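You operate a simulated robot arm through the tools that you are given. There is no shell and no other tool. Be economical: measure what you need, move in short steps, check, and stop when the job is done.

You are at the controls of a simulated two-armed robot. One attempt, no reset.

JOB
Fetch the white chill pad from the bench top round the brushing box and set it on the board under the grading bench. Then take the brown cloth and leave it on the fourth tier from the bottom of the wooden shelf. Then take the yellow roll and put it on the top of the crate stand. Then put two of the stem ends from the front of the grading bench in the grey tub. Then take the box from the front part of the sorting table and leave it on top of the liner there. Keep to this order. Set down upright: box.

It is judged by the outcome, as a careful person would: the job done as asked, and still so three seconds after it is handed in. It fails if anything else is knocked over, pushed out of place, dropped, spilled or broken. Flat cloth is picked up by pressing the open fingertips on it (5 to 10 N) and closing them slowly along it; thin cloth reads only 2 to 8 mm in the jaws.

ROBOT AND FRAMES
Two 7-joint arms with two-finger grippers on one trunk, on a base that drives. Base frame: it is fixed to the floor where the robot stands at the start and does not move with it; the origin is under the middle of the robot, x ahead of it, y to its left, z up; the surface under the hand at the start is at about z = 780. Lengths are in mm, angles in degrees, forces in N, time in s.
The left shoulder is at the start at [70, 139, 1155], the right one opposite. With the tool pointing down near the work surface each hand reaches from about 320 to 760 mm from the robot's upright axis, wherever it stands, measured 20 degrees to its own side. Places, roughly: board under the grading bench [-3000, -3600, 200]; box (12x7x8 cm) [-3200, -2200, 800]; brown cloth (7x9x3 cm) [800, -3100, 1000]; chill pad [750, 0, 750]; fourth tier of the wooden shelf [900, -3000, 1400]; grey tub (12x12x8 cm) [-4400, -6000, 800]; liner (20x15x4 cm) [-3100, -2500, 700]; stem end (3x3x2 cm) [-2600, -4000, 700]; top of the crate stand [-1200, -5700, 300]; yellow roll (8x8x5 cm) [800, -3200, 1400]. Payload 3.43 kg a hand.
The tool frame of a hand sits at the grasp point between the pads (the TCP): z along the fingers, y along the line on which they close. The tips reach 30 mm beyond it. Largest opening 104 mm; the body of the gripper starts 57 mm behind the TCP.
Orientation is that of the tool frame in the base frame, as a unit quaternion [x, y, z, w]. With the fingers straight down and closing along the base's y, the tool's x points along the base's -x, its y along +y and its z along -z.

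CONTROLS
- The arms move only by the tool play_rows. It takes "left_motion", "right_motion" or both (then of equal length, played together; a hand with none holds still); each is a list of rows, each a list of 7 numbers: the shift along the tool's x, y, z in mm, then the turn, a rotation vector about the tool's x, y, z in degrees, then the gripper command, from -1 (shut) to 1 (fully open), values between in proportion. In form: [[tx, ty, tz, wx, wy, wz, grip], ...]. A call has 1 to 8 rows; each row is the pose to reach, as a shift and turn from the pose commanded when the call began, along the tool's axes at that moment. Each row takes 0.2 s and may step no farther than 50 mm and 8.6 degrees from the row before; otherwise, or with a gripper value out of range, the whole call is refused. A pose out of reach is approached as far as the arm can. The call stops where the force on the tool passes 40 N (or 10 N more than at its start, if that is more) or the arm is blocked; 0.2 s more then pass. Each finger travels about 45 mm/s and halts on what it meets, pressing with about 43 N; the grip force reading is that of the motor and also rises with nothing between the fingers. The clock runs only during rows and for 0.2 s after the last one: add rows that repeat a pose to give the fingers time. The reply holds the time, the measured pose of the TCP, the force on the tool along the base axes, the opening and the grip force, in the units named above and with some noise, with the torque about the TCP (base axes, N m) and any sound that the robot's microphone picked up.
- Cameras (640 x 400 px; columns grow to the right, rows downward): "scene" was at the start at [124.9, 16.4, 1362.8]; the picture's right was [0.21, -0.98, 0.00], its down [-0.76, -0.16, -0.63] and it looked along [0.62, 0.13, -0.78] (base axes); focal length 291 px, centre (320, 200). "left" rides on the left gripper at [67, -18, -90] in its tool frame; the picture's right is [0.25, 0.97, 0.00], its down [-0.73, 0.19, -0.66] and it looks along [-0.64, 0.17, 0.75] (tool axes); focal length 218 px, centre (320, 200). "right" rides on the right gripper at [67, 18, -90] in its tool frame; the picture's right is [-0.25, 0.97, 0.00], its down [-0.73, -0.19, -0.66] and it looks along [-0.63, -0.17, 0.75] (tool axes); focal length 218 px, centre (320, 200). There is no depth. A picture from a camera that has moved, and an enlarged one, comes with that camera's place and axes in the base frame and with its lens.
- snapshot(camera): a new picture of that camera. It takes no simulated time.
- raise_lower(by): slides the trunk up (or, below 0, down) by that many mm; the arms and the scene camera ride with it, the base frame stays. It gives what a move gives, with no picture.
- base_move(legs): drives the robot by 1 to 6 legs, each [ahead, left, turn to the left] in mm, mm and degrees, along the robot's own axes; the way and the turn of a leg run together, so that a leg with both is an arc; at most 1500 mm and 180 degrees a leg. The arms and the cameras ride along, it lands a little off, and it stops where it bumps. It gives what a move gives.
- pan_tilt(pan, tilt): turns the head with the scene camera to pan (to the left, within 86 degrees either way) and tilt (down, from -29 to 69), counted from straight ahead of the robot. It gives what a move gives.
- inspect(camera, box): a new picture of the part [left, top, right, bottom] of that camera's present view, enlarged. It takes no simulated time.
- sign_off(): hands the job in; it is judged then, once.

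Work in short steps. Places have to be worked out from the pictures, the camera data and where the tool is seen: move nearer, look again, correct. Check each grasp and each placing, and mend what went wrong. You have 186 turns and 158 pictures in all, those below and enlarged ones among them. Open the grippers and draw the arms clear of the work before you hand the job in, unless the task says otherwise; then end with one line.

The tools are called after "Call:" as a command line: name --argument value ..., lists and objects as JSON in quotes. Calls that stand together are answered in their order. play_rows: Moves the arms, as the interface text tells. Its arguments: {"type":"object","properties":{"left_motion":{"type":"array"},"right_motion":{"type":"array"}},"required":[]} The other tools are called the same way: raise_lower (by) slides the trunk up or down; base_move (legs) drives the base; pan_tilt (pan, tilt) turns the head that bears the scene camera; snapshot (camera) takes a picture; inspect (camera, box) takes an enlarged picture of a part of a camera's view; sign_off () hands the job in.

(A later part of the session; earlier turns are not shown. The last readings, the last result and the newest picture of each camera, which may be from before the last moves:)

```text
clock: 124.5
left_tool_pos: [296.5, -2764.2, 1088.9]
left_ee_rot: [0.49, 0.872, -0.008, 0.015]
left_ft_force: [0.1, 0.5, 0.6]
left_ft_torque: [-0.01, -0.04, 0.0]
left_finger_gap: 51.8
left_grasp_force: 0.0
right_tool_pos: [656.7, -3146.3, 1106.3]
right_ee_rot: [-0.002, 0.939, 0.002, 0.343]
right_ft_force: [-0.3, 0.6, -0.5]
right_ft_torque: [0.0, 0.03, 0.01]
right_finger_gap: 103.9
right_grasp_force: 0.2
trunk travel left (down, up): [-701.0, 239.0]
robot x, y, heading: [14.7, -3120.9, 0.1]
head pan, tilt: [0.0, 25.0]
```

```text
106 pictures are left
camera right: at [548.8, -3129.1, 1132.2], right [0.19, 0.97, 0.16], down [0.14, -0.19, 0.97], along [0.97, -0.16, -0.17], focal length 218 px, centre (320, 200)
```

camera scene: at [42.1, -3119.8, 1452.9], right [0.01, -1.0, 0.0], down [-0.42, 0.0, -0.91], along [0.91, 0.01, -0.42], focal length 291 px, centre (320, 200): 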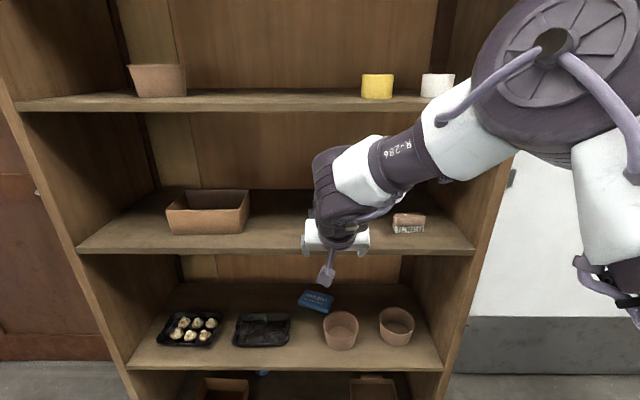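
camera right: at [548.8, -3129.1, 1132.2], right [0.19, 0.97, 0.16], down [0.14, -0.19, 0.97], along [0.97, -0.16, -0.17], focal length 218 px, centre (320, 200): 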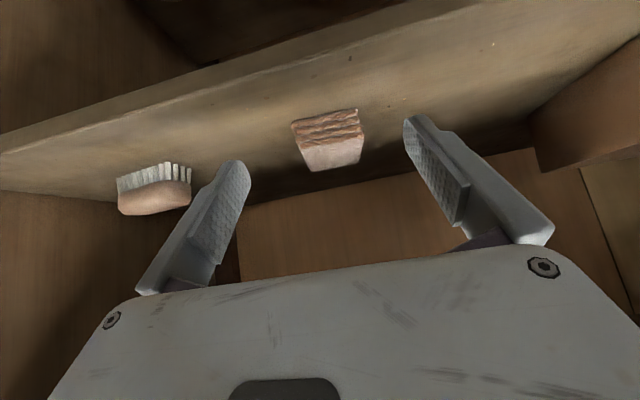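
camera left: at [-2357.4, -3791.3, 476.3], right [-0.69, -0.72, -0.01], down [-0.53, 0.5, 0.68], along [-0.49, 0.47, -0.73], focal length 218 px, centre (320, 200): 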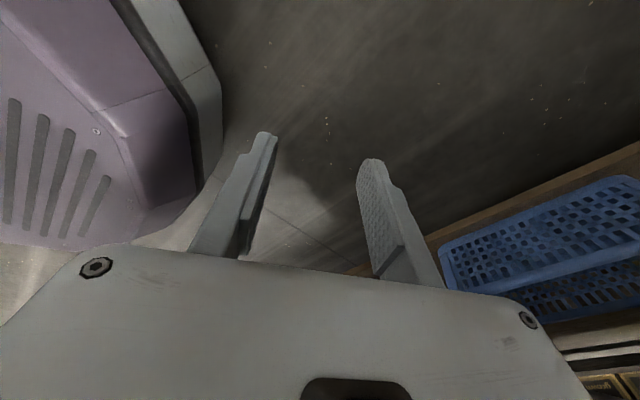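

Measured: the cloth spans x≈718–787, y≈-3143, z≈1037–1057. I'll approach over it and go down with open fingers.

Call:
play_rows --right_motion '[[-20, 2, 17, 0, 0, 0, 1], [-41, 3, 34, 0, 0, 0, 1], [-61, 3, 50, 0, 0, 0, 1], [-48, 3, 66, 0, 0, 0, 1], [-38, 3, 75, 0, 0, 0, 1], [-38, 3, 75, 0, 0, 0, 1]]'

Call:
snapshot --camera "right"

```text
clock: 125.9
left_tool_pos: [297.5, -2764.5, 1087.9]
left_ee_rot: [0.49, 0.871, -0.008, 0.014]
left_ft_force: [-0.6, -0.8, 0.2]
left_ft_torque: [0.0, 0.0, -0.02]
left_finger_gap: 52.3
left_grasp_force: 0.1
right_tool_pos: [685.5, -3118.7, 1078.2]
right_ee_rot: [0.001, 0.939, 0.002, 0.343]
right_ft_force: [-0.6, 0.2, 0.3]
right_ft_torque: [0.0, 0.0, -0.01]
right_finger_gap: 103.9
right_grasp_force: 0.0
right hand out of reach, approached as far as the arm can: row 1, 2, 3, 4, 5, 6
trunk travel left (down, up): [-701.0, 239.0]
robot x, y, heading: [14.1, -3116.7, 0.2]
head pan, tilt: [0.0, 25.0]
```

```text
105 pictures are left
camera right: at [577.6, -3100.9, 1103.2], right [0.19, 0.97, 0.17], down [0.13, -0.19, 0.97], along [0.97, -0.17, -0.17], focal length 218 px, centre (320, 200)
```

right: 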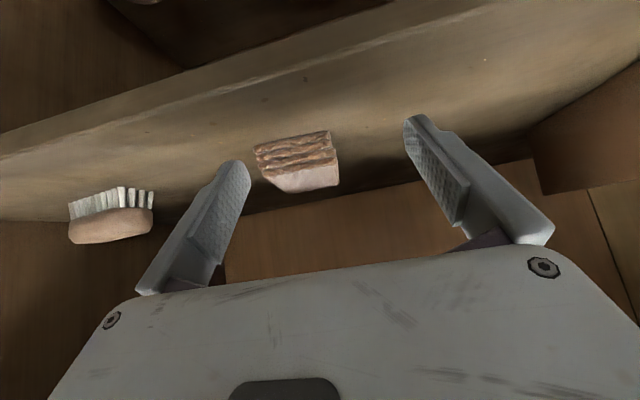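

The arm's reach limit shifted it left, so I'll correct with the base: 26 mm right first, and verify alignment.

Call:
base_move --legs '[[0, -26, 0]]'

Call:
snapshot --camera "right"

```text
clock: 126.7
left_tool_pos: [297.0, -2785.4, 1086.2]
left_ee_rot: [0.49, 0.871, -0.011, 0.016]
left_ft_force: [-0.6, 0.7, -1.1]
left_ft_torque: [-0.05, -0.03, 0.01]
left_finger_gap: 52.2
left_grasp_force: 0.1
right_tool_pos: [687.3, -3139.0, 1077.5]
right_ee_rot: [-0.001, 0.94, 0.0, 0.342]
right_ft_force: [-0.2, 0.7, 0.1]
right_ft_torque: [-0.05, 0.02, -0.03]
right_finger_gap: 104.0
right_grasp_force: 0.1
trunk travel left (down, up): [-701.0, 239.0]
robot x, y, heading: [9.9, -3145.9, 0.3]
head pan, tilt: [0.0, 25.0]
```

```text
104 pictures are left
camera right: at [577.7, -3120.9, 1103.0], right [0.19, 0.97, 0.16], down [0.14, -0.19, 0.97], along [0.97, -0.16, -0.17], focal length 218 px, centre (320, 200)
```

right: 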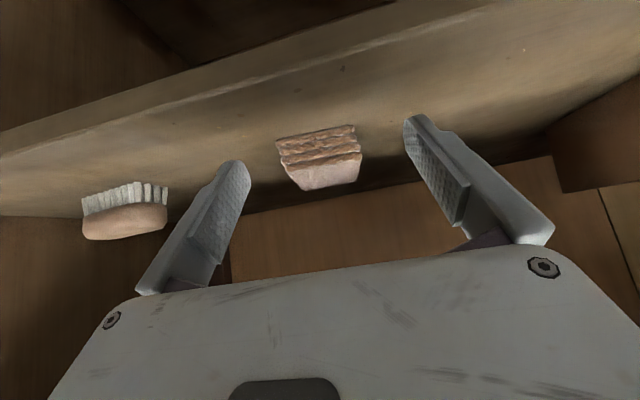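

Aligned between the fingers. I'll drive 50 mm forward so the fingers straddle the cloth.

Call:
base_move --legs '[[52, -3, 0]]'

Call:
snapshot --camera "right"

```text
clock: 127.7
left_tool_pos: [345.0, -2792.7, 1089.5]
left_ee_rot: [0.49, 0.872, -0.007, 0.016]
left_ft_force: [-1.1, 0.8, -0.3]
left_ft_torque: [-0.01, -0.05, 0.0]
left_finger_gap: 52.0
left_grasp_force: 0.1
right_tool_pos: [734.2, -3145.5, 1081.8]
right_ee_rot: [-0.001, 0.938, 0.003, 0.346]
right_ft_force: [-1.5, 0.1, 0.6]
right_ft_torque: [0.0, -0.01, 0.0]
right_finger_gap: 104.2
right_grasp_force: 0.2
trunk travel left (down, up): [-701.0, 239.0]
robot x, y, heading: [64.9, -3149.4, 0.3]
head pan, tilt: [0.0, 25.0]
```

```text
103 pictures are left
camera right: at [625.3, -3128.3, 1106.2], right [0.19, 0.97, 0.17], down [0.13, -0.19, 0.97], along [0.97, -0.16, -0.16], focal length 218 px, centre (320, 200)
```

right: 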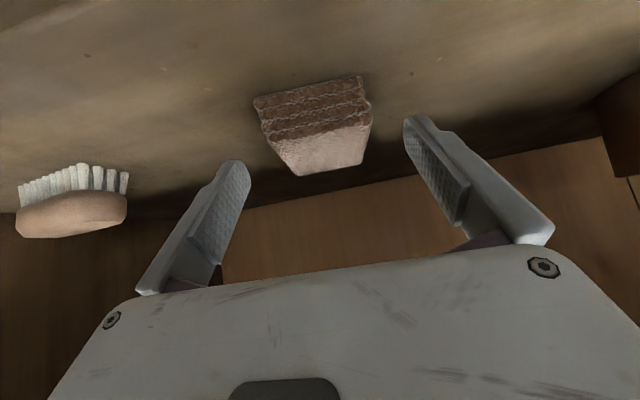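

The fingertips straddle just above the cloth. I'll go down about 12 mm, watching the force.

Call:
play_rows --right_motion '[[4, -3, 4, 0, 0, 0, 1], [8, -3, 9, 0, 0, 0, 1], [8, -3, 9, 0, 0, 0, 1]]'

```text
clock: 128.5
left_tool_pos: [351.7, -2793.4, 1088.1]
left_ee_rot: [0.49, 0.872, -0.008, 0.014]
left_ft_force: [0.3, 0.1, 0.3]
left_ft_torque: [0.0, 0.01, -0.03]
left_finger_gap: 52.3
left_grasp_force: 0.1
right_tool_pos: [738.2, -3147.8, 1064.1]
right_ee_rot: [0.0, 0.939, 0.002, 0.343]
right_ft_force: [0.2, -0.1, -0.2]
right_ft_torque: [-0.04, 0.02, 0.02]
right_finger_gap: 103.9
right_grasp_force: 0.1
trunk travel left (down, up): [-701.0, 239.0]
robot x, y, heading: [62.2, -3149.3, 0.5]
head pan, tilt: [0.0, 25.0]
```

No contact yet, and the tips are beside the cloth. I'll close slowly.

Call:
play_rows --right_motion '[[2, 0, 2, 0, 0, 0, 0.7], [2, 0, 2, 0, 0, 0, 0.4], [2, 0, 2, 0, 0, 0, 0.1], [2, 0, 2, 0, 0, 0, -0.2], [2, 0, 2, 0, 0, 0, -0.4], [2, 0, 2, 0, 0, 0, -0.5], [2, 0, 2, 0, 0, 0, -0.5]]'

Call:
snapshot --camera "right"

```text
clock: 130.1
left_tool_pos: [350.0, -2793.1, 1087.9]
left_ee_rot: [0.49, 0.872, -0.007, 0.014]
left_ft_force: [-0.3, -0.1, -0.2]
left_ft_torque: [-0.01, -0.04, 0.01]
left_finger_gap: 51.9
left_grasp_force: 0.0
right_tool_pos: [736.9, -3148.8, 1062.0]
right_ee_rot: [0.0, 0.939, 0.002, 0.343]
right_ft_force: [-0.1, -0.3, 0.6]
right_ft_torque: [-0.01, 0.0, 0.01]
right_finger_gap: 65.4
right_grasp_force: 43.0
trunk travel left (down, up): [-701.0, 239.0]
robot x, y, heading: [65.6, -3148.0, 0.1]
head pan, tilt: [0.0, 25.0]
```

```text
102 pictures are left
camera right: at [628.8, -3129.8, 1087.5], right [0.19, 0.97, 0.17], down [0.13, -0.19, 0.97], along [0.97, -0.16, -0.17], focal length 218 px, centre (320, 200)
```

right: 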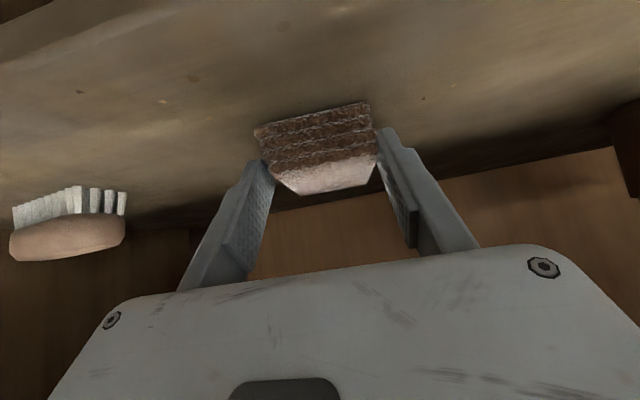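

Gripped at 65 mm. I'll lift 40 mm and check.

Call:
play_rows --right_motion '[[-10, 0, -11, 0, 0, 0, -0.6], [-20, 0, -23, 0, 0, 0, -0.6], [-28, 0, -34, 0, 0, 0, -0.6]]'

Call:
snapshot --camera "right"

```text
clock: 130.9
left_tool_pos: [349.5, -2791.5, 1087.3]
left_ee_rot: [0.49, 0.871, -0.008, 0.015]
left_ft_force: [-0.2, 1.6, 0.4]
left_ft_torque: [-0.02, 0.01, -0.01]
left_finger_gap: 51.9
left_grasp_force: 0.0
right_tool_pos: [735.8, -3149.0, 1107.1]
right_ee_rot: [0.001, 0.939, 0.002, 0.343]
right_ft_force: [0.6, 0.0, -0.3]
right_ft_torque: [0.01, 0.03, -0.01]
right_finger_gap: 65.3
right_grasp_force: 42.4
trunk travel left (down, up): [-701.0, 239.0]
robot x, y, heading: [62.6, -3152.9, 0.3]
head pan, tilt: [0.0, 25.0]
```

```text
101 pictures are left
camera right: at [627.7, -3130.5, 1132.4], right [0.19, 0.97, 0.17], down [0.13, -0.2, 0.97], along [0.97, -0.17, -0.17], focal length 218 px, centre (320, 200)
```

right: 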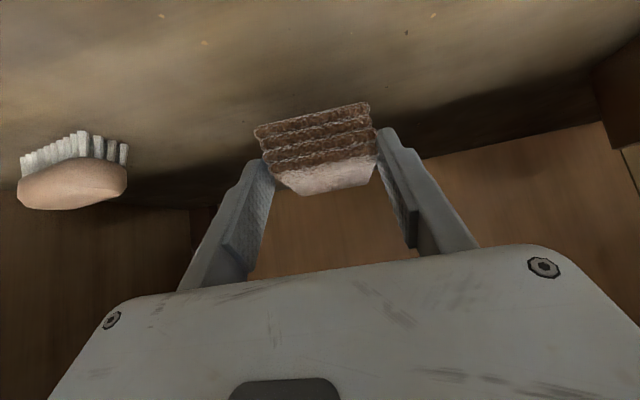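

The cloth is held. I'll back out, raise the trunk, and shift left 100 mm to face the free part of tier 4.

Call:
base_move --legs '[[-300, 0, 0], [0, 100, 0]]'

Call:
raise_lower --by 238

Call:
play_rows --right_motion '[[-20, 0, -24, 0, 0, 0, -0.6], [-40, 0, -48, 0, 0, 0, -0.6], [-60, 0, -72, 0, 0, 0, -0.6], [-80, 0, -96, 0, 0, 0, -0.6]]'

Call:
pan_tilt --pan 0 --tilt 30

Call:
snapshot --camera "scene"

Call:
snapshot --camera "right"

```text
clock: 133.6
left_tool_pos: [58.1, -2694.6, 1089.1]
left_ee_rot: [0.487, 0.873, -0.007, 0.014]
left_ft_force: [-0.6, -0.1, 0.0]
left_ft_torque: [0.01, -0.01, 0.01]
left_finger_gap: 52.0
left_grasp_force: 0.0
right_tool_pos: [445.4, -3047.9, 1108.0]
right_ee_rot: [-0.001, 0.939, 0.004, 0.344]
right_ft_force: [-0.6, -0.6, 0.2]
right_ft_torque: [0.03, 0.03, 0.0]
right_finger_gap: 64.7
right_grasp_force: 43.1
trunk travel left (down, up): [-701.0, 239.0]
robot x, y, heading: [-225.5, -3054.4, 0.8]
head pan, tilt: [0.0, 25.0]
```

```text
clock: 136.1
left_tool_pos: [57.5, -2693.1, 1326.5]
left_ee_rot: [0.487, 0.873, -0.007, 0.014]
left_ft_force: [0.1, 0.1, -0.4]
left_ft_torque: [0.03, -0.01, 0.01]
left_finger_gap: 52.0
left_grasp_force: 0.0
right_tool_pos: [445.8, -3047.4, 1343.8]
right_ee_rot: [-0.002, 0.939, 0.004, 0.343]
right_ft_force: [0.3, -1.1, -0.8]
right_ft_torque: [0.0, 0.01, 0.01]
right_finger_gap: 64.2
right_grasp_force: 42.7
trunk travel left (down, up): [-939.0, 1.0]
robot x, y, heading: [-228.5, -3051.2, 0.7]
head pan, tilt: [0.0, 25.0]
```

```text
clock: 137.1
left_tool_pos: [56.7, -2692.0, 1326.1]
left_ee_rot: [0.487, 0.873, -0.007, 0.015]
left_ft_force: [-0.6, -0.4, -0.4]
left_ft_torque: [-0.03, 0.01, 0.01]
left_finger_gap: 52.1
left_grasp_force: 0.1
right_tool_pos: [425.6, -3034.8, 1461.5]
right_ee_rot: [0.0, 0.938, 0.005, 0.346]
right_ft_force: [-0.1, 0.2, -0.3]
right_ft_torque: [-0.05, 0.01, 0.02]
right_finger_gap: 64.3
right_grasp_force: 42.8
right hand out of reach, approached as far as the arm can: row 2, 3, 4
trunk travel left (down, up): [-939.0, 1.0]
robot x, y, heading: [-226.1, -3054.1, 1.0]
head pan, tilt: [0.0, 25.0]
```

```text
clock: 137.8
left_tool_pos: [56.9, -2692.8, 1325.5]
left_ee_rot: [0.486, 0.874, -0.008, 0.015]
left_ft_force: [-0.6, 0.0, 0.3]
left_ft_torque: [0.0, 0.02, 0.03]
left_finger_gap: 51.9
left_grasp_force: 0.0
right_tool_pos: [427.2, -3035.1, 1462.7]
right_ee_rot: [0.0, 0.938, 0.004, 0.346]
right_ft_force: [-0.8, -0.3, 0.2]
right_ft_torque: [-0.01, -0.01, 0.0]
right_finger_gap: 63.7
right_grasp_force: 43.3
trunk travel left (down, up): [-939.0, 1.0]
robot x, y, heading: [-224.8, -3054.8, 0.9]
head pan, tilt: [0.0, 30.0]
```

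```text
100 pictures are left
camera scene: at [-85.1, -3049.0, 1682.8], right [0.01, -1.0, 0.0], down [-0.5, -0.01, -0.87], along [0.87, 0.01, -0.5], focal length 291 px, centre (320, 200)
```

scene: 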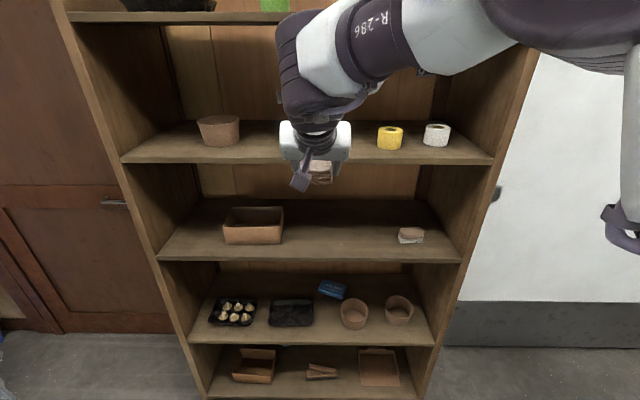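

```text
99 pictures are left
camera right: at [317.9, -3017.5, 1487.2], right [0.19, 0.97, 0.17], down [0.13, -0.2, 0.97], along [0.97, -0.16, -0.16], focal length 218 px, centre (320, 200)
```

right: 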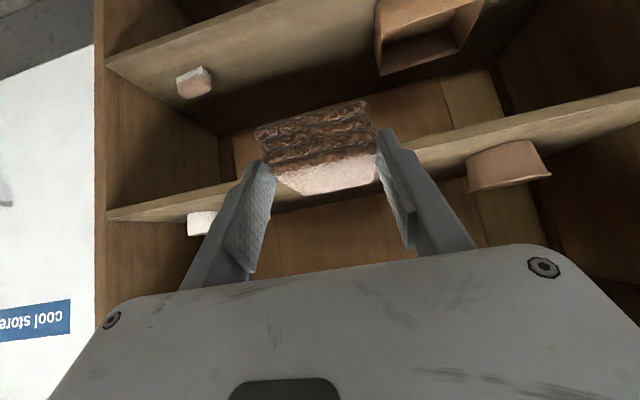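

The path is free. I'll drive 305 mm forward over tier 4 between the pot and the roll.

Call:
base_move --legs '[[305, 0, -0.8]]'

Call:
snapshot --camera "scene"

Call:
snapshot --camera "right"

```text
clock: 139.8
left_tool_pos: [350.6, -2690.1, 1327.5]
left_ee_rot: [0.489, 0.872, -0.007, 0.016]
left_ft_force: [-0.8, -0.1, 0.6]
left_ft_torque: [0.0, -0.02, 0.03]
left_finger_gap: 51.9
left_grasp_force: 0.1
right_tool_pos: [718.3, -3034.9, 1463.8]
right_ee_rot: [0.004, 0.938, 0.002, 0.346]
right_ft_force: [-0.6, 0.3, -0.6]
right_ft_torque: [-0.02, 0.01, 0.01]
right_finger_gap: 63.5
right_grasp_force: 43.7
trunk travel left (down, up): [-939.0, 1.0]
robot x, y, heading: [66.6, -3044.2, 0.4]
head pan, tilt: [0.0, 30.0]
```

```text
98 pictures are left
camera scene: at [205.3, -3046.7, 1683.1], right [0.01, -1.0, 0.0], down [-0.5, 0.0, -0.87], along [0.87, 0.01, -0.5], focal length 291 px, centre (320, 200)
```

scene: 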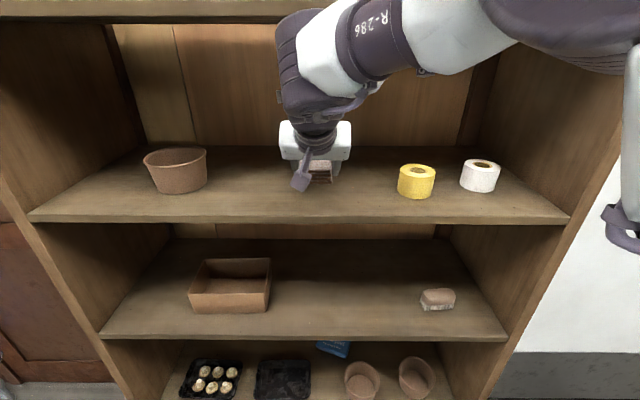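

```text
97 pictures are left
camera right: at [608.8, -3017.2, 1488.8], right [0.19, 0.97, 0.17], down [0.13, -0.2, 0.97], along [0.97, -0.17, -0.16], focal length 218 px, centre (320, 200)
```

right: 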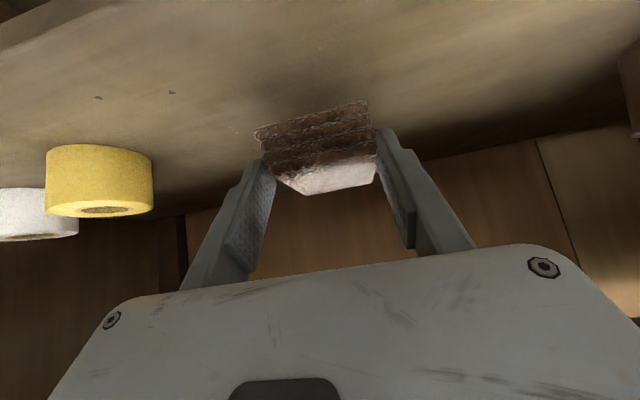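

The tier 4 surface is at z≈1392. I'll lower toward contact; the cloth bottom is about 30 mm under the TCP.

Call:
play_rows --right_motion '[[9, 0, 10, 0, 0, 0, -0.6], [17, 0, 20, 0, 0, 0, -0.6], [24, 0, 29, 0, 0, 0, -0.6], [24, 0, 29, 0, 0, 0, -0.6]]'

Call:
snapshot --camera "right"

```text
clock: 140.8
left_tool_pos: [353.1, -2690.7, 1325.7]
left_ee_rot: [0.49, 0.872, -0.008, 0.014]
left_ft_force: [-0.2, -0.2, -0.5]
left_ft_torque: [0.01, 0.0, 0.0]
left_finger_gap: 52.1
left_grasp_force: 0.1
right_tool_pos: [721.4, -3034.9, 1423.4]
right_ee_rot: [0.002, 0.939, 0.004, 0.344]
right_ft_force: [0.0, 0.6, -0.2]
right_ft_torque: [-0.01, 0.06, 0.02]
right_finger_gap: 63.5
right_grasp_force: 43.4
trunk travel left (down, up): [-939.0, 1.0]
robot x, y, heading: [68.9, -3049.7, 0.3]
head pan, tilt: [0.0, 30.0]
```

```text
96 pictures are left
camera right: at [613.6, -3016.3, 1448.9], right [0.2, 0.97, 0.17], down [0.13, -0.2, 0.97], along [0.97, -0.17, -0.17], focal length 218 px, centre (320, 200)
```

right: 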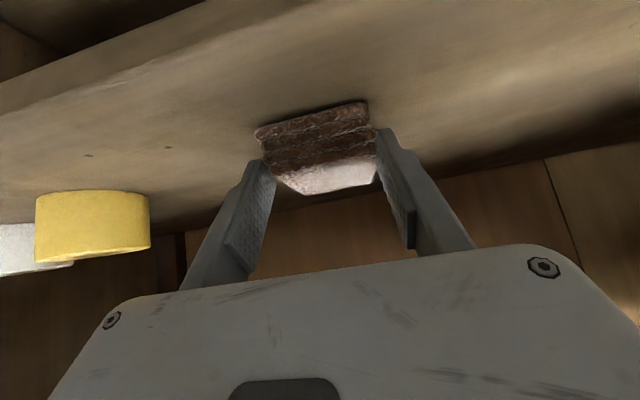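

Nearly on the surface. I'll lower slowly until contact.

Call:
play_rows --right_motion '[[2, 0, 2.3, 0, 0, 0, -0.6], [3.3, 0, 3.8, 0, 0, 0, -0.6], [4.5, 0, 5.3, 0, 0, 0, -0.6]]'

```text
clock: 141.6
left_tool_pos: [351.9, -2689.9, 1326.1]
left_ee_rot: [0.489, 0.872, -0.008, 0.016]
left_ft_force: [0.2, 0.3, 0.4]
left_ft_torque: [0.01, 0.03, 0.01]
left_finger_gap: 52.2
left_grasp_force: 0.1
right_tool_pos: [720.6, -3034.6, 1420.6]
right_ee_rot: [0.003, 0.938, 0.004, 0.348]
right_ft_force: [1.2, 0.9, 11.8]
right_ft_torque: [-0.36, -0.05, 0.1]
right_finger_gap: 63.6
right_grasp_force: 42.9
trunk travel left (down, up): [-939.0, 1.0]
robot x, y, heading: [67.4, -3046.0, 0.4]
head pan, tilt: [0.0, 30.0]
```

Contact. I'll open the fingers.

Call:
play_rows --right_motion '[[-1, 0, -1.5, 0, 0, 0, 0.0], [-1, 0, -1.5, 0, 0, 0, 0.4], [-1, 0, -1.5, 0, 0, 0, 0.8], [-1, 0, -1.5, 0, 0, 0, 1], [-10, 0, -12, 0, 0, 0, 1], [-28, 0, -34, 0, 0, 0, 1]]'

Call:
snapshot --camera "right"

```text
clock: 143.0
left_tool_pos: [351.8, -2691.0, 1326.2]
left_ee_rot: [0.49, 0.872, -0.008, 0.016]
left_ft_force: [-0.1, 0.4, -0.1]
left_ft_torque: [-0.03, 0.02, 0.02]
left_finger_gap: 51.8
left_grasp_force: 0.0
right_tool_pos: [719.8, -3033.5, 1463.6]
right_ee_rot: [0.003, 0.939, 0.003, 0.345]
right_ft_force: [-1.3, -0.1, -0.1]
right_ft_torque: [-0.01, -0.03, 0.01]
right_finger_gap: 104.1
right_grasp_force: 0.0
trunk travel left (down, up): [-939.0, 1.0]
robot x, y, heading: [71.1, -3048.7, 0.5]
head pan, tilt: [0.0, 30.0]
```

```text
95 pictures are left
camera right: at [610.4, -3015.5, 1488.3], right [0.2, 0.97, 0.17], down [0.13, -0.2, 0.97], along [0.97, -0.17, -0.16], focal length 218 px, centre (320, 200)
```

right: 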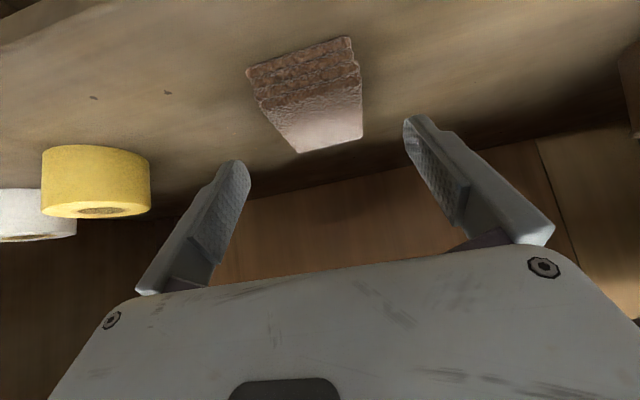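

The cloth is on tier 4. Now for the roll: I'll back out 150 mm, shift right about 200, and look.

Call:
base_move --legs '[[-150, 0, 0], [0, -200, -0.4]]'

Call:
snapshot --camera "right"

Call:
snapshot --camera "scene"

```text
clock: 145.5
left_tool_pos: [208.5, -2882.3, 1325.2]
left_ee_rot: [0.492, 0.871, -0.01, 0.015]
left_ft_force: [-0.4, -0.4, 1.4]
left_ft_torque: [-0.02, 0.01, 0.04]
left_finger_gap: 51.8
left_grasp_force: 0.0
right_tool_pos: [572.9, -3227.8, 1461.8]
right_ee_rot: [0.006, 0.939, 0.0, 0.343]
right_ft_force: [-0.6, 1.0, -0.8]
right_ft_torque: [-0.02, 0.04, -0.03]
right_finger_gap: 104.2
right_grasp_force: 0.0
trunk travel left (down, up): [-939.0, 1.0]
robot x, y, heading: [-80.2, -3245.3, 0.1]
head pan, tilt: [0.0, 30.0]
```

```text
94 pictures are left
camera right: at [464.9, -3208.6, 1487.0], right [0.2, 0.97, 0.17], down [0.13, -0.2, 0.97], along [0.97, -0.17, -0.16], focal length 218 px, centre (320, 200)
```

right: 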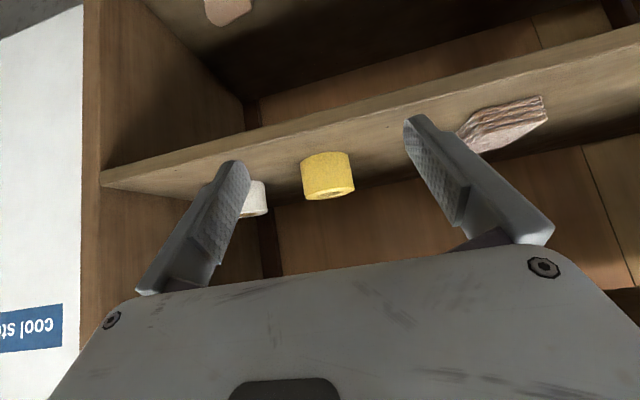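

```text
93 pictures are left
camera scene: at [62.3, -3236.2, 1682.6], right [0.0, -1.0, 0.0], down [-0.5, 0.0, -0.87], along [0.87, 0.0, -0.5], focal length 291 px, centre (320, 200)
```

scene: 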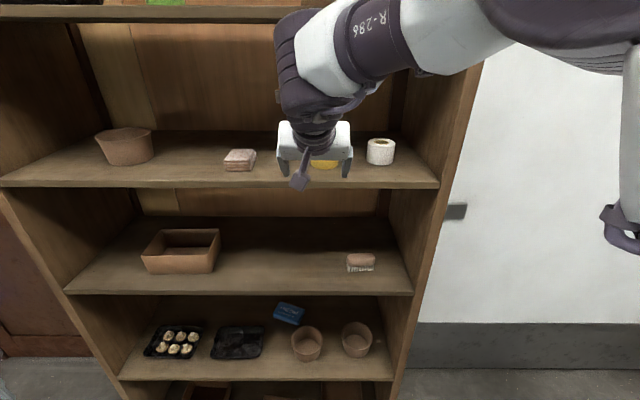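

The roll is at about (745,-3241). I'll shift 13 mm right and advance 90, then check alignment.

Call:
base_move --legs '[[0, -13, 0], [90, 0, 0]]'

Call:
snapshot --camera "right"

```text
clock: 147.0
left_tool_pos: [284.7, -2899.2, 1329.5]
left_ee_rot: [0.491, 0.871, -0.006, 0.019]
left_ft_force: [-1.2, -0.1, 0.1]
left_ft_torque: [-0.01, -0.09, 0.0]
left_finger_gap: 52.0
left_grasp_force: 0.1
right_tool_pos: [648.0, -3243.7, 1469.7]
right_ee_rot: [0.006, 0.937, 0.001, 0.349]
right_ft_force: [-0.4, -0.2, 0.9]
right_ft_torque: [-0.02, -0.04, -0.04]
right_finger_gap: 104.0
right_grasp_force: 0.0
trunk travel left (down, up): [-939.0, 1.0]
robot x, y, heading: [11.3, -3255.5, -0.1]
head pan, tilt: [0.0, 30.0]
```

```text
92 pictures are left
camera right: at [540.2, -3224.6, 1492.8], right [0.2, 0.96, 0.17], down [0.12, -0.2, 0.97], along [0.97, -0.17, -0.15], focal length 218 px, centre (320, 200)
```

right: 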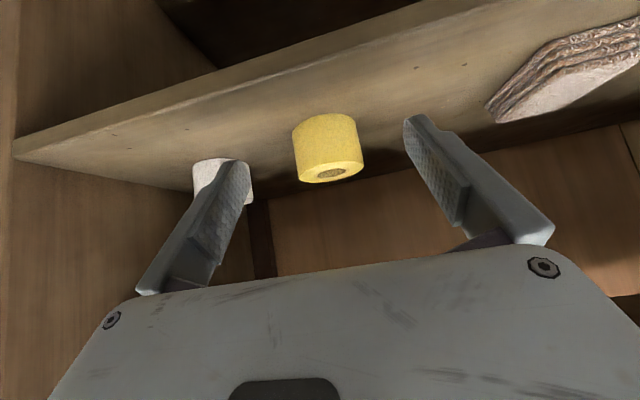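

Well centred. I'll lower to z≈1431 and drive in so the fingers straddle the roll.

Call:
play_rows --right_motion '[[9, 0, 10, 0, 0, 0, 1], [17, 0, 19, 0, 0, 0, 1], [25, 0, 29, 0, 0, 0, 1], [25, 0, 29, 0, 0, 0, 1]]'

Call:
base_move --legs '[[55, 0, 0]]'

Call:
snapshot --camera "right"

```text
clock: 148.0
left_tool_pos: [300.8, -2901.5, 1326.9]
left_ee_rot: [0.492, 0.87, -0.007, 0.014]
left_ft_force: [-0.2, 0.0, -0.3]
left_ft_torque: [-0.02, 0.04, 0.0]
left_finger_gap: 51.9
left_grasp_force: 0.0
right_tool_pos: [665.7, -3244.4, 1423.2]
right_ee_rot: [0.006, 0.939, 0.002, 0.343]
right_ft_force: [0.3, -0.1, -0.3]
right_ft_torque: [-0.01, 0.0, 0.02]
right_finger_gap: 104.1
right_grasp_force: 0.1
trunk travel left (down, up): [-939.0, 1.0]
robot x, y, heading: [10.0, -3256.7, 0.1]
head pan, tilt: [0.0, 30.0]
```

```text
clock: 148.9
left_tool_pos: [338.8, -2898.7, 1329.3]
left_ee_rot: [0.492, 0.87, -0.006, 0.019]
left_ft_force: [-0.8, -0.6, -0.1]
left_ft_torque: [0.01, -0.1, -0.02]
left_finger_gap: 52.0
left_grasp_force: 0.0
right_tool_pos: [702.9, -3243.7, 1430.2]
right_ee_rot: [0.004, 0.937, 0.003, 0.349]
right_ft_force: [-1.0, -0.3, 0.2]
right_ft_torque: [0.0, -0.07, 0.02]
right_finger_gap: 103.7
right_grasp_force: 0.1
trunk travel left (down, up): [-939.0, 1.0]
robot x, y, heading: [64.2, -3260.4, -0.1]
head pan, tilt: [0.0, 30.0]
```

```text
91 pictures are left
camera right: at [593.5, -3224.4, 1455.2], right [0.2, 0.96, 0.17], down [0.12, -0.2, 0.97], along [0.97, -0.17, -0.15], focal length 218 px, centre (320, 200)
```

right: 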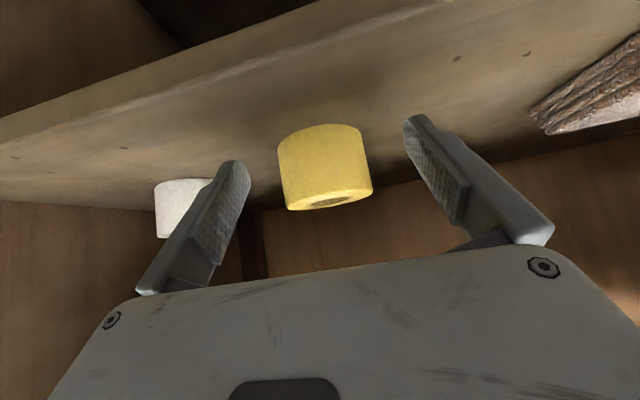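

Centred. I'll go 38 mm further and then close.

Call:
base_move --legs '[[36, 0, 0]]'

Call:
play_rows --right_motion '[[0, 0, 0, 0, 0, 0, 0.8], [0, 0, 0, 0, 0, 0, 0.5], [0, 0, 0, 0, 0, 0, 0.3], [0, 0, 0, 0, 0, 0, 0.1], [0, 0, 0, 0, 0, 0, 0.0], [0, 0, 0, 0, 0, 0, 0.0]]'

Call:
snapshot --camera "right"

```text
clock: 149.8
left_tool_pos: [375.4, -2900.8, 1328.3]
left_ee_rot: [0.492, 0.87, -0.005, 0.018]
left_ft_force: [-0.7, -0.1, -0.8]
left_ft_torque: [0.02, -0.09, 0.01]
left_finger_gap: 52.0
left_grasp_force: 0.0
right_tool_pos: [739.7, -3242.8, 1430.6]
right_ee_rot: [0.003, 0.937, 0.004, 0.349]
right_ft_force: [0.1, 0.1, 0.9]
right_ft_torque: [0.01, -0.07, 0.0]
right_finger_gap: 104.1
right_grasp_force: 0.1
trunk travel left (down, up): [-939.0, 1.0]
robot x, y, heading: [94.3, -3255.8, -0.0]
head pan, tilt: [0.0, 30.0]
```

```text
clock: 151.2
left_tool_pos: [383.9, -2900.4, 1326.0]
left_ee_rot: [0.492, 0.871, -0.007, 0.014]
left_ft_force: [0.2, -0.4, -0.9]
left_ft_torque: [-0.01, -0.07, -0.01]
left_finger_gap: 52.1
left_grasp_force: 0.1
right_tool_pos: [749.4, -3242.4, 1426.3]
right_ee_rot: [0.004, 0.939, 0.003, 0.345]
right_ft_force: [0.4, 0.4, -0.4]
right_ft_torque: [0.01, 0.01, -0.01]
right_finger_gap: 70.5
right_grasp_force: 43.0
trunk travel left (down, up): [-939.0, 1.0]
robot x, y, heading: [97.3, -3255.0, 0.3]
head pan, tilt: [0.0, 30.0]
```

```text
90 pictures are left
camera right: at [640.2, -3223.9, 1450.8], right [0.2, 0.96, 0.17], down [0.13, -0.2, 0.97], along [0.97, -0.17, -0.16], focal length 218 px, centre (320, 200)
```

right: 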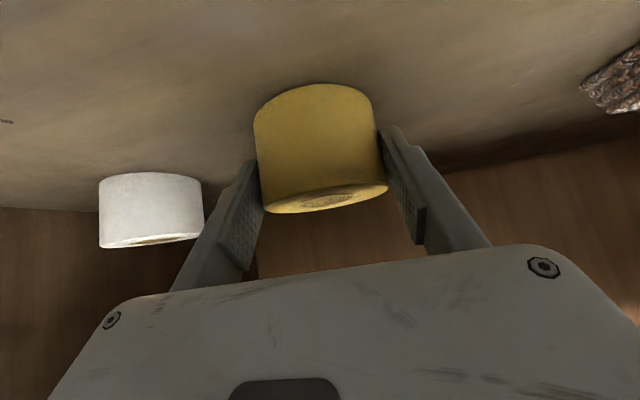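

Gripped at 70.5 mm, with a reading of 43 N. I'll lift 35 mm and back out.

Call:
play_rows --right_motion '[[-8, 0, -9, 0, 0, 0, -0.2], [-16, 0, -19, 0, 0, 0, -0.2], [-24, 0, -28, 0, 0, 0, -0.2]]'

Call:
base_move --legs '[[-450, 0, 0]]'

Call:
snapshot --camera "scene"

```text
clock: 152.0
left_tool_pos: [384.1, -2900.7, 1326.8]
left_ee_rot: [0.491, 0.871, -0.008, 0.014]
left_ft_force: [-0.2, 0.2, 0.0]
left_ft_torque: [-0.05, -0.02, 0.01]
left_finger_gap: 51.9
left_grasp_force: 0.1
right_tool_pos: [749.9, -3241.8, 1462.1]
right_ee_rot: [0.003, 0.938, 0.003, 0.346]
right_ft_force: [-0.4, 0.3, -1.4]
right_ft_torque: [0.02, 0.0, -0.01]
right_finger_gap: 71.0
right_grasp_force: 42.8
trunk travel left (down, up): [-939.0, 1.0]
robot x, y, heading: [96.1, -3255.2, 0.1]
head pan, tilt: [0.0, 30.0]
```

```text
clock: 154.6
left_tool_pos: [-41.0, -2901.8, 1325.3]
left_ee_rot: [0.494, 0.869, -0.007, 0.014]
left_ft_force: [0.2, 0.0, 0.1]
left_ft_torque: [-0.02, 0.03, 0.01]
left_finger_gap: 51.8
left_grasp_force: 0.1
right_tool_pos: [321.3, -3245.8, 1459.5]
right_ee_rot: [0.007, 0.939, 0.002, 0.344]
right_ft_force: [0.3, 0.0, -1.8]
right_ft_torque: [-0.02, -0.01, 0.0]
right_finger_gap: 70.8
right_grasp_force: 42.7
trunk travel left (down, up): [-939.0, 1.0]
robot x, y, heading: [-335.3, -3255.4, -0.4]
head pan, tilt: [0.0, 30.0]
```

```text
89 pictures are left
camera scene: at [-189.0, -3255.6, 1682.3], right [0.0, -1.0, 0.0], down [-0.5, 0.0, -0.86], along [0.86, 0.0, -0.5], focal length 291 px, centre (320, 200)
```

scene: 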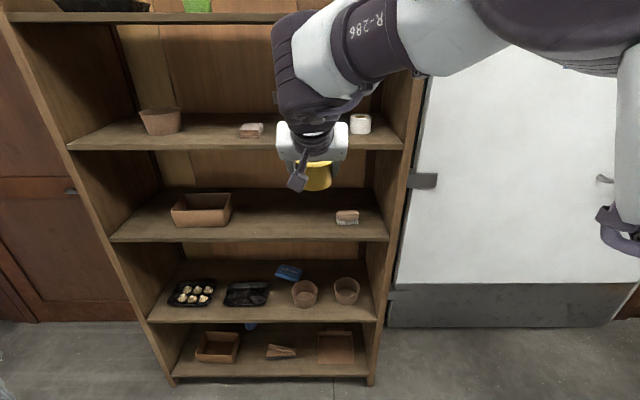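

The shelf looks right. Next is the crate stand: I'll turn to face -y and drive diagonally towards it, stopping short to look.

Call:
base_move --legs '[[-200, 0, 0], [0, 0, -90], [1000, -650, 0]]'

Call:
pan_tilt --pan 0 --tilt 30

Call:
snapshot --camera "scene"

```text
clock: 165.6
left_tool_pos: [-827.1, -4504.4, 1326.2]
left_ee_rot: [0.963, 0.269, -0.016, 0.005]
left_ft_force: [0.8, 0.2, 0.8]
left_ft_torque: [-0.01, 0.0, -0.02]
left_finger_gap: 52.0
left_grasp_force: 0.1
right_tool_pos: [-1166.8, -4872.5, 1461.2]
right_ee_rot: [0.665, 0.662, -0.242, 0.247]
right_ft_force: [0.0, 0.2, -1.4]
right_ft_torque: [-0.01, 0.0, 0.0]
right_finger_gap: 70.9
right_grasp_force: 43.0
trunk travel left (down, up): [-939.0, 1.0]
robot x, y, heading: [-1185.4, -4219.8, -89.7]
head pan, tilt: [0.0, 30.0]
```

```text
clock: 166.2
left_tool_pos: [-827.3, -4504.4, 1326.0]
left_ee_rot: [0.963, 0.269, -0.016, 0.005]
left_ft_force: [0.0, -0.6, -0.2]
left_ft_torque: [-0.03, 0.02, 0.03]
left_finger_gap: 51.9
left_grasp_force: 0.1
right_tool_pos: [-1167.6, -4871.0, 1461.3]
right_ee_rot: [0.665, 0.662, -0.242, 0.247]
right_ft_force: [0.4, -0.2, -1.0]
right_ft_torque: [0.01, 0.0, -0.02]
right_finger_gap: 70.7
right_grasp_force: 43.6
trunk travel left (down, up): [-939.0, 1.0]
robot x, y, heading: [-1183.3, -4220.0, -89.6]
head pan, tilt: [0.0, 30.0]
```

```text
88 pictures are left
camera scene: at [-1182.8, -4360.0, 1682.7], right [-1.0, -0.01, 0.0], down [0.0, 0.5, -0.87], along [0.01, -0.87, -0.5], focal length 291 px, centre (320, 200)
```

scene: 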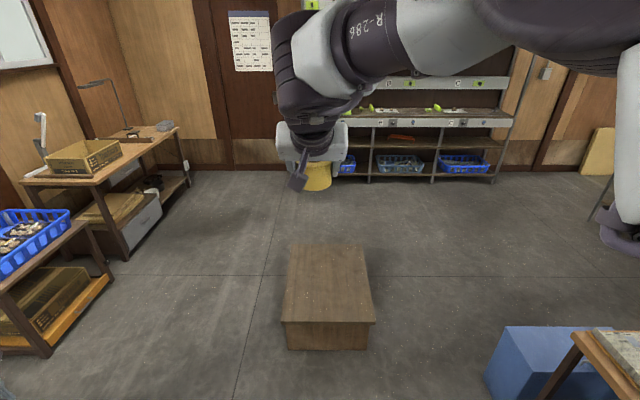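

The crate stand's top is at z≈260, x -1490..-970, y -5446..-6130. I'll lower the trunk, then drive until the roll is over its front part.

Call:
raise_lower --by -400

Call:
raise_lower --by -400

Call:
base_move --legs '[[700, -20, 0]]'

Call:
pan_tilt --pan 0 --tilt 45

Call:
snapshot --camera "scene"

```text
clock: 170.0
left_tool_pos: [-827.6, -4506.3, 925.5]
left_ee_rot: [0.963, 0.27, -0.016, 0.005]
left_ft_force: [-0.1, 0.0, 0.0]
left_ft_torque: [-0.01, 0.0, -0.01]
left_finger_gap: 52.2
left_grasp_force: 0.1
right_tool_pos: [-1167.2, -4871.6, 1060.7]
right_ee_rot: [0.665, 0.662, -0.241, 0.246]
right_ft_force: [-0.2, -0.6, -1.0]
right_ft_torque: [0.0, 0.04, -0.02]
right_finger_gap: 70.8
right_grasp_force: 43.2
trunk travel left (down, up): [-539.0, 401.0]
robot x, y, heading: [-1185.0, -4221.8, -89.5]
head pan, tilt: [0.0, 30.0]
```

```text
clock: 173.8
left_tool_pos: [-827.9, -4505.8, 527.4]
left_ee_rot: [0.963, 0.27, -0.016, 0.005]
left_ft_force: [-0.7, 0.2, 0.7]
left_ft_torque: [0.0, -0.04, 0.01]
left_finger_gap: 51.9
left_grasp_force: 0.0
right_tool_pos: [-1167.2, -4871.9, 661.3]
right_ee_rot: [0.666, 0.661, -0.243, 0.246]
right_ft_force: [0.3, 0.2, -1.7]
right_ft_torque: [0.03, -0.01, -0.04]
right_finger_gap: 70.8
right_grasp_force: 42.9
trunk travel left (down, up): [-139.0, 801.0]
robot x, y, heading: [-1181.6, -4217.6, -89.8]
head pan, tilt: [0.0, 30.0]
```

```text
clock: 177.7
left_tool_pos: [-835.8, -5207.7, 526.5]
left_ee_rot: [0.962, 0.274, -0.016, 0.006]
left_ft_force: [0.6, 0.7, -0.7]
left_ft_torque: [-0.01, -0.03, 0.0]
left_finger_gap: 51.9
left_grasp_force: 0.0
right_tool_pos: [-1173.7, -5577.5, 661.0]
right_ee_rot: [0.662, 0.666, -0.24, 0.248]
right_ft_force: [0.2, 0.0, -2.0]
right_ft_torque: [0.01, -0.02, -0.01]
right_finger_gap: 70.7
right_grasp_force: 42.4
trunk travel left (down, up): [-139.0, 801.0]
robot x, y, heading: [-1198.7, -4924.6, -88.9]
head pan, tilt: [0.0, 30.0]
```

```text
clock: 178.4
left_tool_pos: [-837.1, -5206.4, 525.7]
left_ee_rot: [0.961, 0.276, -0.016, 0.004]
left_ft_force: [-0.3, 0.3, 0.5]
left_ft_torque: [0.0, 0.01, 0.0]
left_finger_gap: 51.9
left_grasp_force: 0.1
right_tool_pos: [-1173.8, -5576.2, 661.0]
right_ee_rot: [0.662, 0.666, -0.24, 0.248]
right_ft_force: [-0.3, -0.6, -1.2]
right_ft_torque: [-0.02, -0.03, 0.02]
right_finger_gap: 71.0
right_grasp_force: 43.1
trunk travel left (down, up): [-139.0, 801.0]
robot x, y, heading: [-1191.7, -4924.3, -89.1]
head pan, tilt: [0.0, 45.0]
```

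```text
87 pictures are left
camera scene: at [-1194.2, -5056.1, 860.1], right [-1.0, -0.02, 0.0], down [-0.01, 0.71, -0.71], along [0.01, -0.71, -0.71], focal length 291 px, centre (320, 200)
```

scene: 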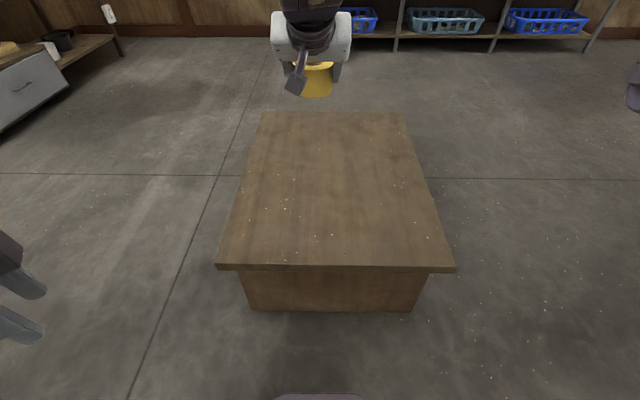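

The TCP is over the stand, 135 mm inside the near edge. I'll lower the trunk, then the arm.

Call:
raise_lower --by -138

Call:
play_rows --right_motion '[[24, 0, 29, 0, 0, 0, -0.2], [49, 0, 58, 0, 0, 0, -0.2], [73, 0, 87, 0, 0, 0, -0.2], [98, 0, 116, 0, 0, 0, -0.2], [122, 0, 146, 0, 0, 0, -0.2], [122, 0, 146, 0, 0, 0, -0.2]]'

Call:
snapshot --camera "scene"

Call:
snapshot --camera "right"

```text
clock: 180.1
left_tool_pos: [-836.5, -5206.2, 388.4]
left_ee_rot: [0.961, 0.275, -0.015, 0.005]
left_ft_force: [-0.2, 0.1, 1.0]
left_ft_torque: [0.02, 0.03, 0.01]
left_finger_gap: 52.1
left_grasp_force: 0.1
right_tool_pos: [-1174.2, -5575.6, 523.5]
right_ee_rot: [0.663, 0.665, -0.241, 0.247]
right_ft_force: [-0.6, -0.1, -1.1]
right_ft_torque: [0.0, 0.03, -0.01]
right_finger_gap: 71.0
right_grasp_force: 42.8
trunk travel left (down, up): [-1.0, 939.0]
robot x, y, heading: [-1200.0, -4928.1, -89.0]
head pan, tilt: [0.0, 45.0]
```

```text
clock: 181.4
left_tool_pos: [-837.1, -5205.4, 389.8]
left_ee_rot: [0.961, 0.275, -0.017, 0.006]
left_ft_force: [0.2, 0.4, -0.5]
left_ft_torque: [-0.01, 0.0, 0.06]
left_finger_gap: 52.1
left_grasp_force: 0.0
right_tool_pos: [-1172.4, -5587.6, 352.2]
right_ee_rot: [0.659, 0.658, -0.254, 0.263]
right_ft_force: [2.5, -0.4, 27.2]
right_ft_torque: [0.1, 0.75, -0.07]
right_finger_gap: 71.1
right_grasp_force: 43.0
trunk travel left (down, up): [-1.0, 939.0]
robot x, y, heading: [-1195.9, -4927.2, -89.2]
head pan, tilt: [0.0, 45.0]
stopped in row 6 (right hand): the force on the tool passed its limit at 85 N (the readings are from after the stop); the commanded pose is now the measured one
```

```text
86 pictures are left
camera scene: at [-1194.2, -5053.5, 722.8], right [-1.0, -0.02, 0.0], down [-0.01, 0.7, -0.71], along [0.01, -0.71, -0.7], focal length 291 px, centre (320, 200)
```

scene: 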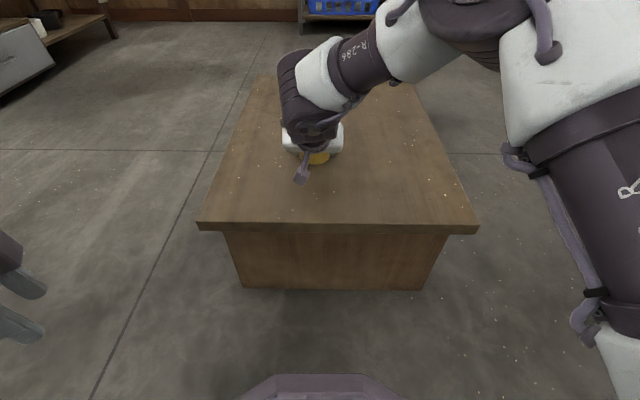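

```text
85 pictures are left
camera right: at [-1155.2, -5476.1, 372.9], right [0.97, -0.18, 0.18], down [-0.2, -0.09, 0.98], along [-0.16, -0.98, -0.12], focal length 218 px, centre (320, 200)
```

right: 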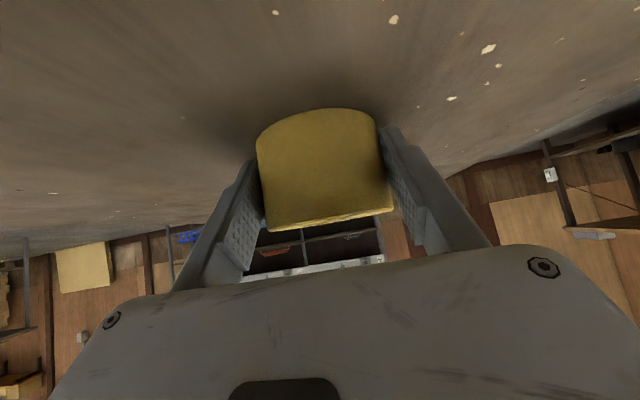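

The stand's top is actually at z≈320, and the roll is pressed on it. I'll ease up slightly, then check the force.

Call:
play_rows --right_motion '[[-1.5, 0, -2, 0, 0, 0, -0.2], [-1.5, 0, -2, 0, 0, 0, -0.2]]'

```text
clock: 182.0
left_tool_pos: [-836.9, -5206.9, 389.4]
left_ee_rot: [0.961, 0.274, -0.017, 0.007]
left_ft_force: [-0.4, 0.6, -1.3]
left_ft_torque: [-0.01, 0.02, 0.03]
left_finger_gap: 52.0
left_grasp_force: 0.0
right_tool_pos: [-1173.3, -5586.6, 351.5]
right_ee_rot: [0.658, 0.66, -0.252, 0.26]
right_ft_force: [3.8, -10.7, 26.2]
right_ft_torque: [-0.73, 0.89, 0.51]
right_finger_gap: 71.0
right_grasp_force: 43.3
trunk travel left (down, up): [-1.0, 939.0]
robot x, y, heading: [-1195.1, -4924.0, -89.0]
head pan, tilt: [0.0, 45.0]
```

Still 26 N, so I'll ease up a few mm more and restore the pitch.

Call:
play_rows --right_motion '[[-2, 0, -2, 0, 1, 0, -0.2], [-2.5, 0, -3, 0, 2, 0, -0.2], [-2.5, 0, -3, 0, 2, 0, -0.2]]'

```text
clock: 182.8
left_tool_pos: [-837.4, -5206.0, 389.2]
left_ee_rot: [0.962, 0.273, -0.016, 0.007]
left_ft_force: [0.3, 1.0, -0.4]
left_ft_torque: [0.02, 0.01, 0.02]
left_finger_gap: 52.0
left_grasp_force: 0.0
right_tool_pos: [-1174.2, -5585.9, 353.1]
right_ee_rot: [0.664, 0.664, -0.239, 0.248]
right_ft_force: [0.5, -9.0, 20.3]
right_ft_torque: [-1.31, 0.18, 0.05]
right_finger_gap: 70.9
right_grasp_force: 43.0
trunk travel left (down, up): [-1.0, 939.0]
robot x, y, heading: [-1194.0, -4925.5, -89.2]
head pan, tilt: [0.0, 45.0]
```

I'll raise a little more to take the load off.

Call:
play_rows --right_motion '[[-2, 0, -2.5, 0, 0, 0, -0.2], [-3, 0, -3.5, 0, 0, 0, -0.2], [-3, 0, -3.5, 0, 0, 0, -0.2]]'

Call:
inspect --camera "scene" --box '[230, 80, 430, 240]'

```text
clock: 183.6
left_tool_pos: [-837.2, -5206.3, 389.1]
left_ee_rot: [0.962, 0.274, -0.016, 0.005]
left_ft_force: [0.4, -0.2, -0.2]
left_ft_torque: [-0.01, 0.02, -0.01]
left_finger_gap: 51.8
left_grasp_force: 0.0
right_tool_pos: [-1172.4, -5584.0, 353.5]
right_ee_rot: [0.664, 0.666, -0.237, 0.244]
right_ft_force: [-2.2, -1.1, 4.8]
right_ft_torque: [-0.27, 0.08, -0.11]
right_finger_gap: 71.0
right_grasp_force: 43.1
trunk travel left (down, up): [-1.0, 939.0]
robot x, y, heading: [-1196.5, -4923.2, -89.3]
head pan, tilt: [0.0, 45.0]
```

```text
2.50 times, centred on (330, 160) of scene
camera zoom: at [-1194.4, -5055.2, 722.0], right [-1.0, -0.02, 0.0], down [-0.01, 0.71, -0.71], along [0.01, -0.71, -0.71], focal length 728 px, centre (295, 300)
```

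zoom: 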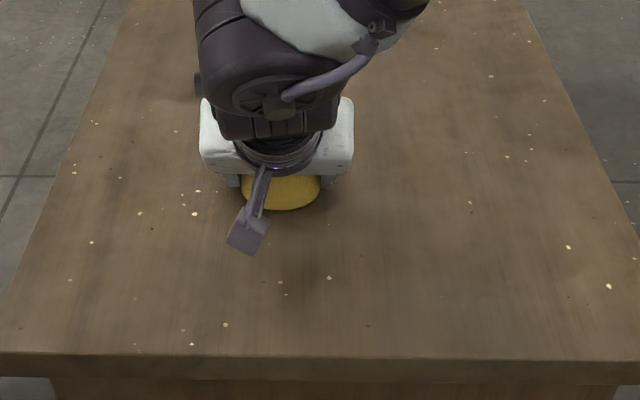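

Light contact now (about 5 N). I'll open and lift away.

Call:
play_rows --right_motion '[[0, 0, 0, 0, 0, 0, 0.5], [0, 0, 0, 0, 0, 0, 0.8], [0, 0, 0, 0, 0, 0, 1], [0, 0, 0, 0, 0, 0, 1], [-20, 0, -24, 0, 0, 0, 1], [-40, 0, -48, 0, 0, 0, 1], [-60, 0, -72, 0, 0, 0, 1], [-80, 0, -96, 0, 0, 0, 1]]'

Call:
snapshot --camera "right"

```text
clock: 185.4
left_tool_pos: [-836.9, -5206.3, 388.6]
left_ee_rot: [0.961, 0.275, -0.015, 0.006]
left_ft_force: [-0.7, 0.4, -0.3]
left_ft_torque: [0.05, -0.01, -0.02]
left_finger_gap: 51.9
left_grasp_force: 0.1
right_tool_pos: [-1175.1, -5585.1, 479.3]
right_ee_rot: [0.664, 0.665, -0.238, 0.246]
right_ft_force: [0.0, 0.2, -0.1]
right_ft_torque: [0.02, -0.01, 0.01]
right_finger_gap: 104.1
right_grasp_force: 0.0
trunk travel left (down, up): [-1.0, 939.0]
robot x, y, heading: [-1197.8, -4922.1, -89.2]
head pan, tilt: [0.0, 45.0]
```

```text
83 pictures are left
camera right: at [-1157.8, -5474.6, 506.2], right [0.97, -0.19, 0.17], down [-0.2, -0.14, 0.97], along [-0.16, -0.97, -0.17], focal length 218 px, centre (320, 200)
```

right: 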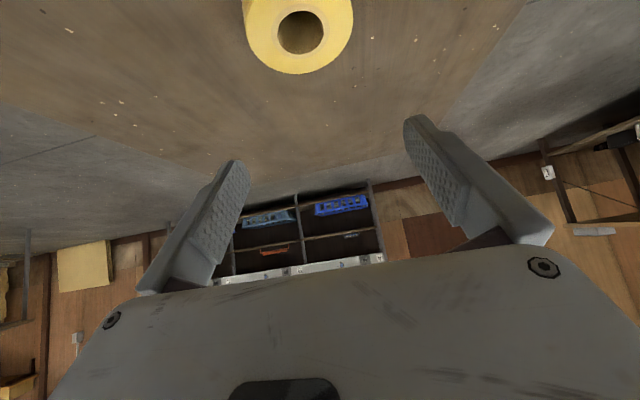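

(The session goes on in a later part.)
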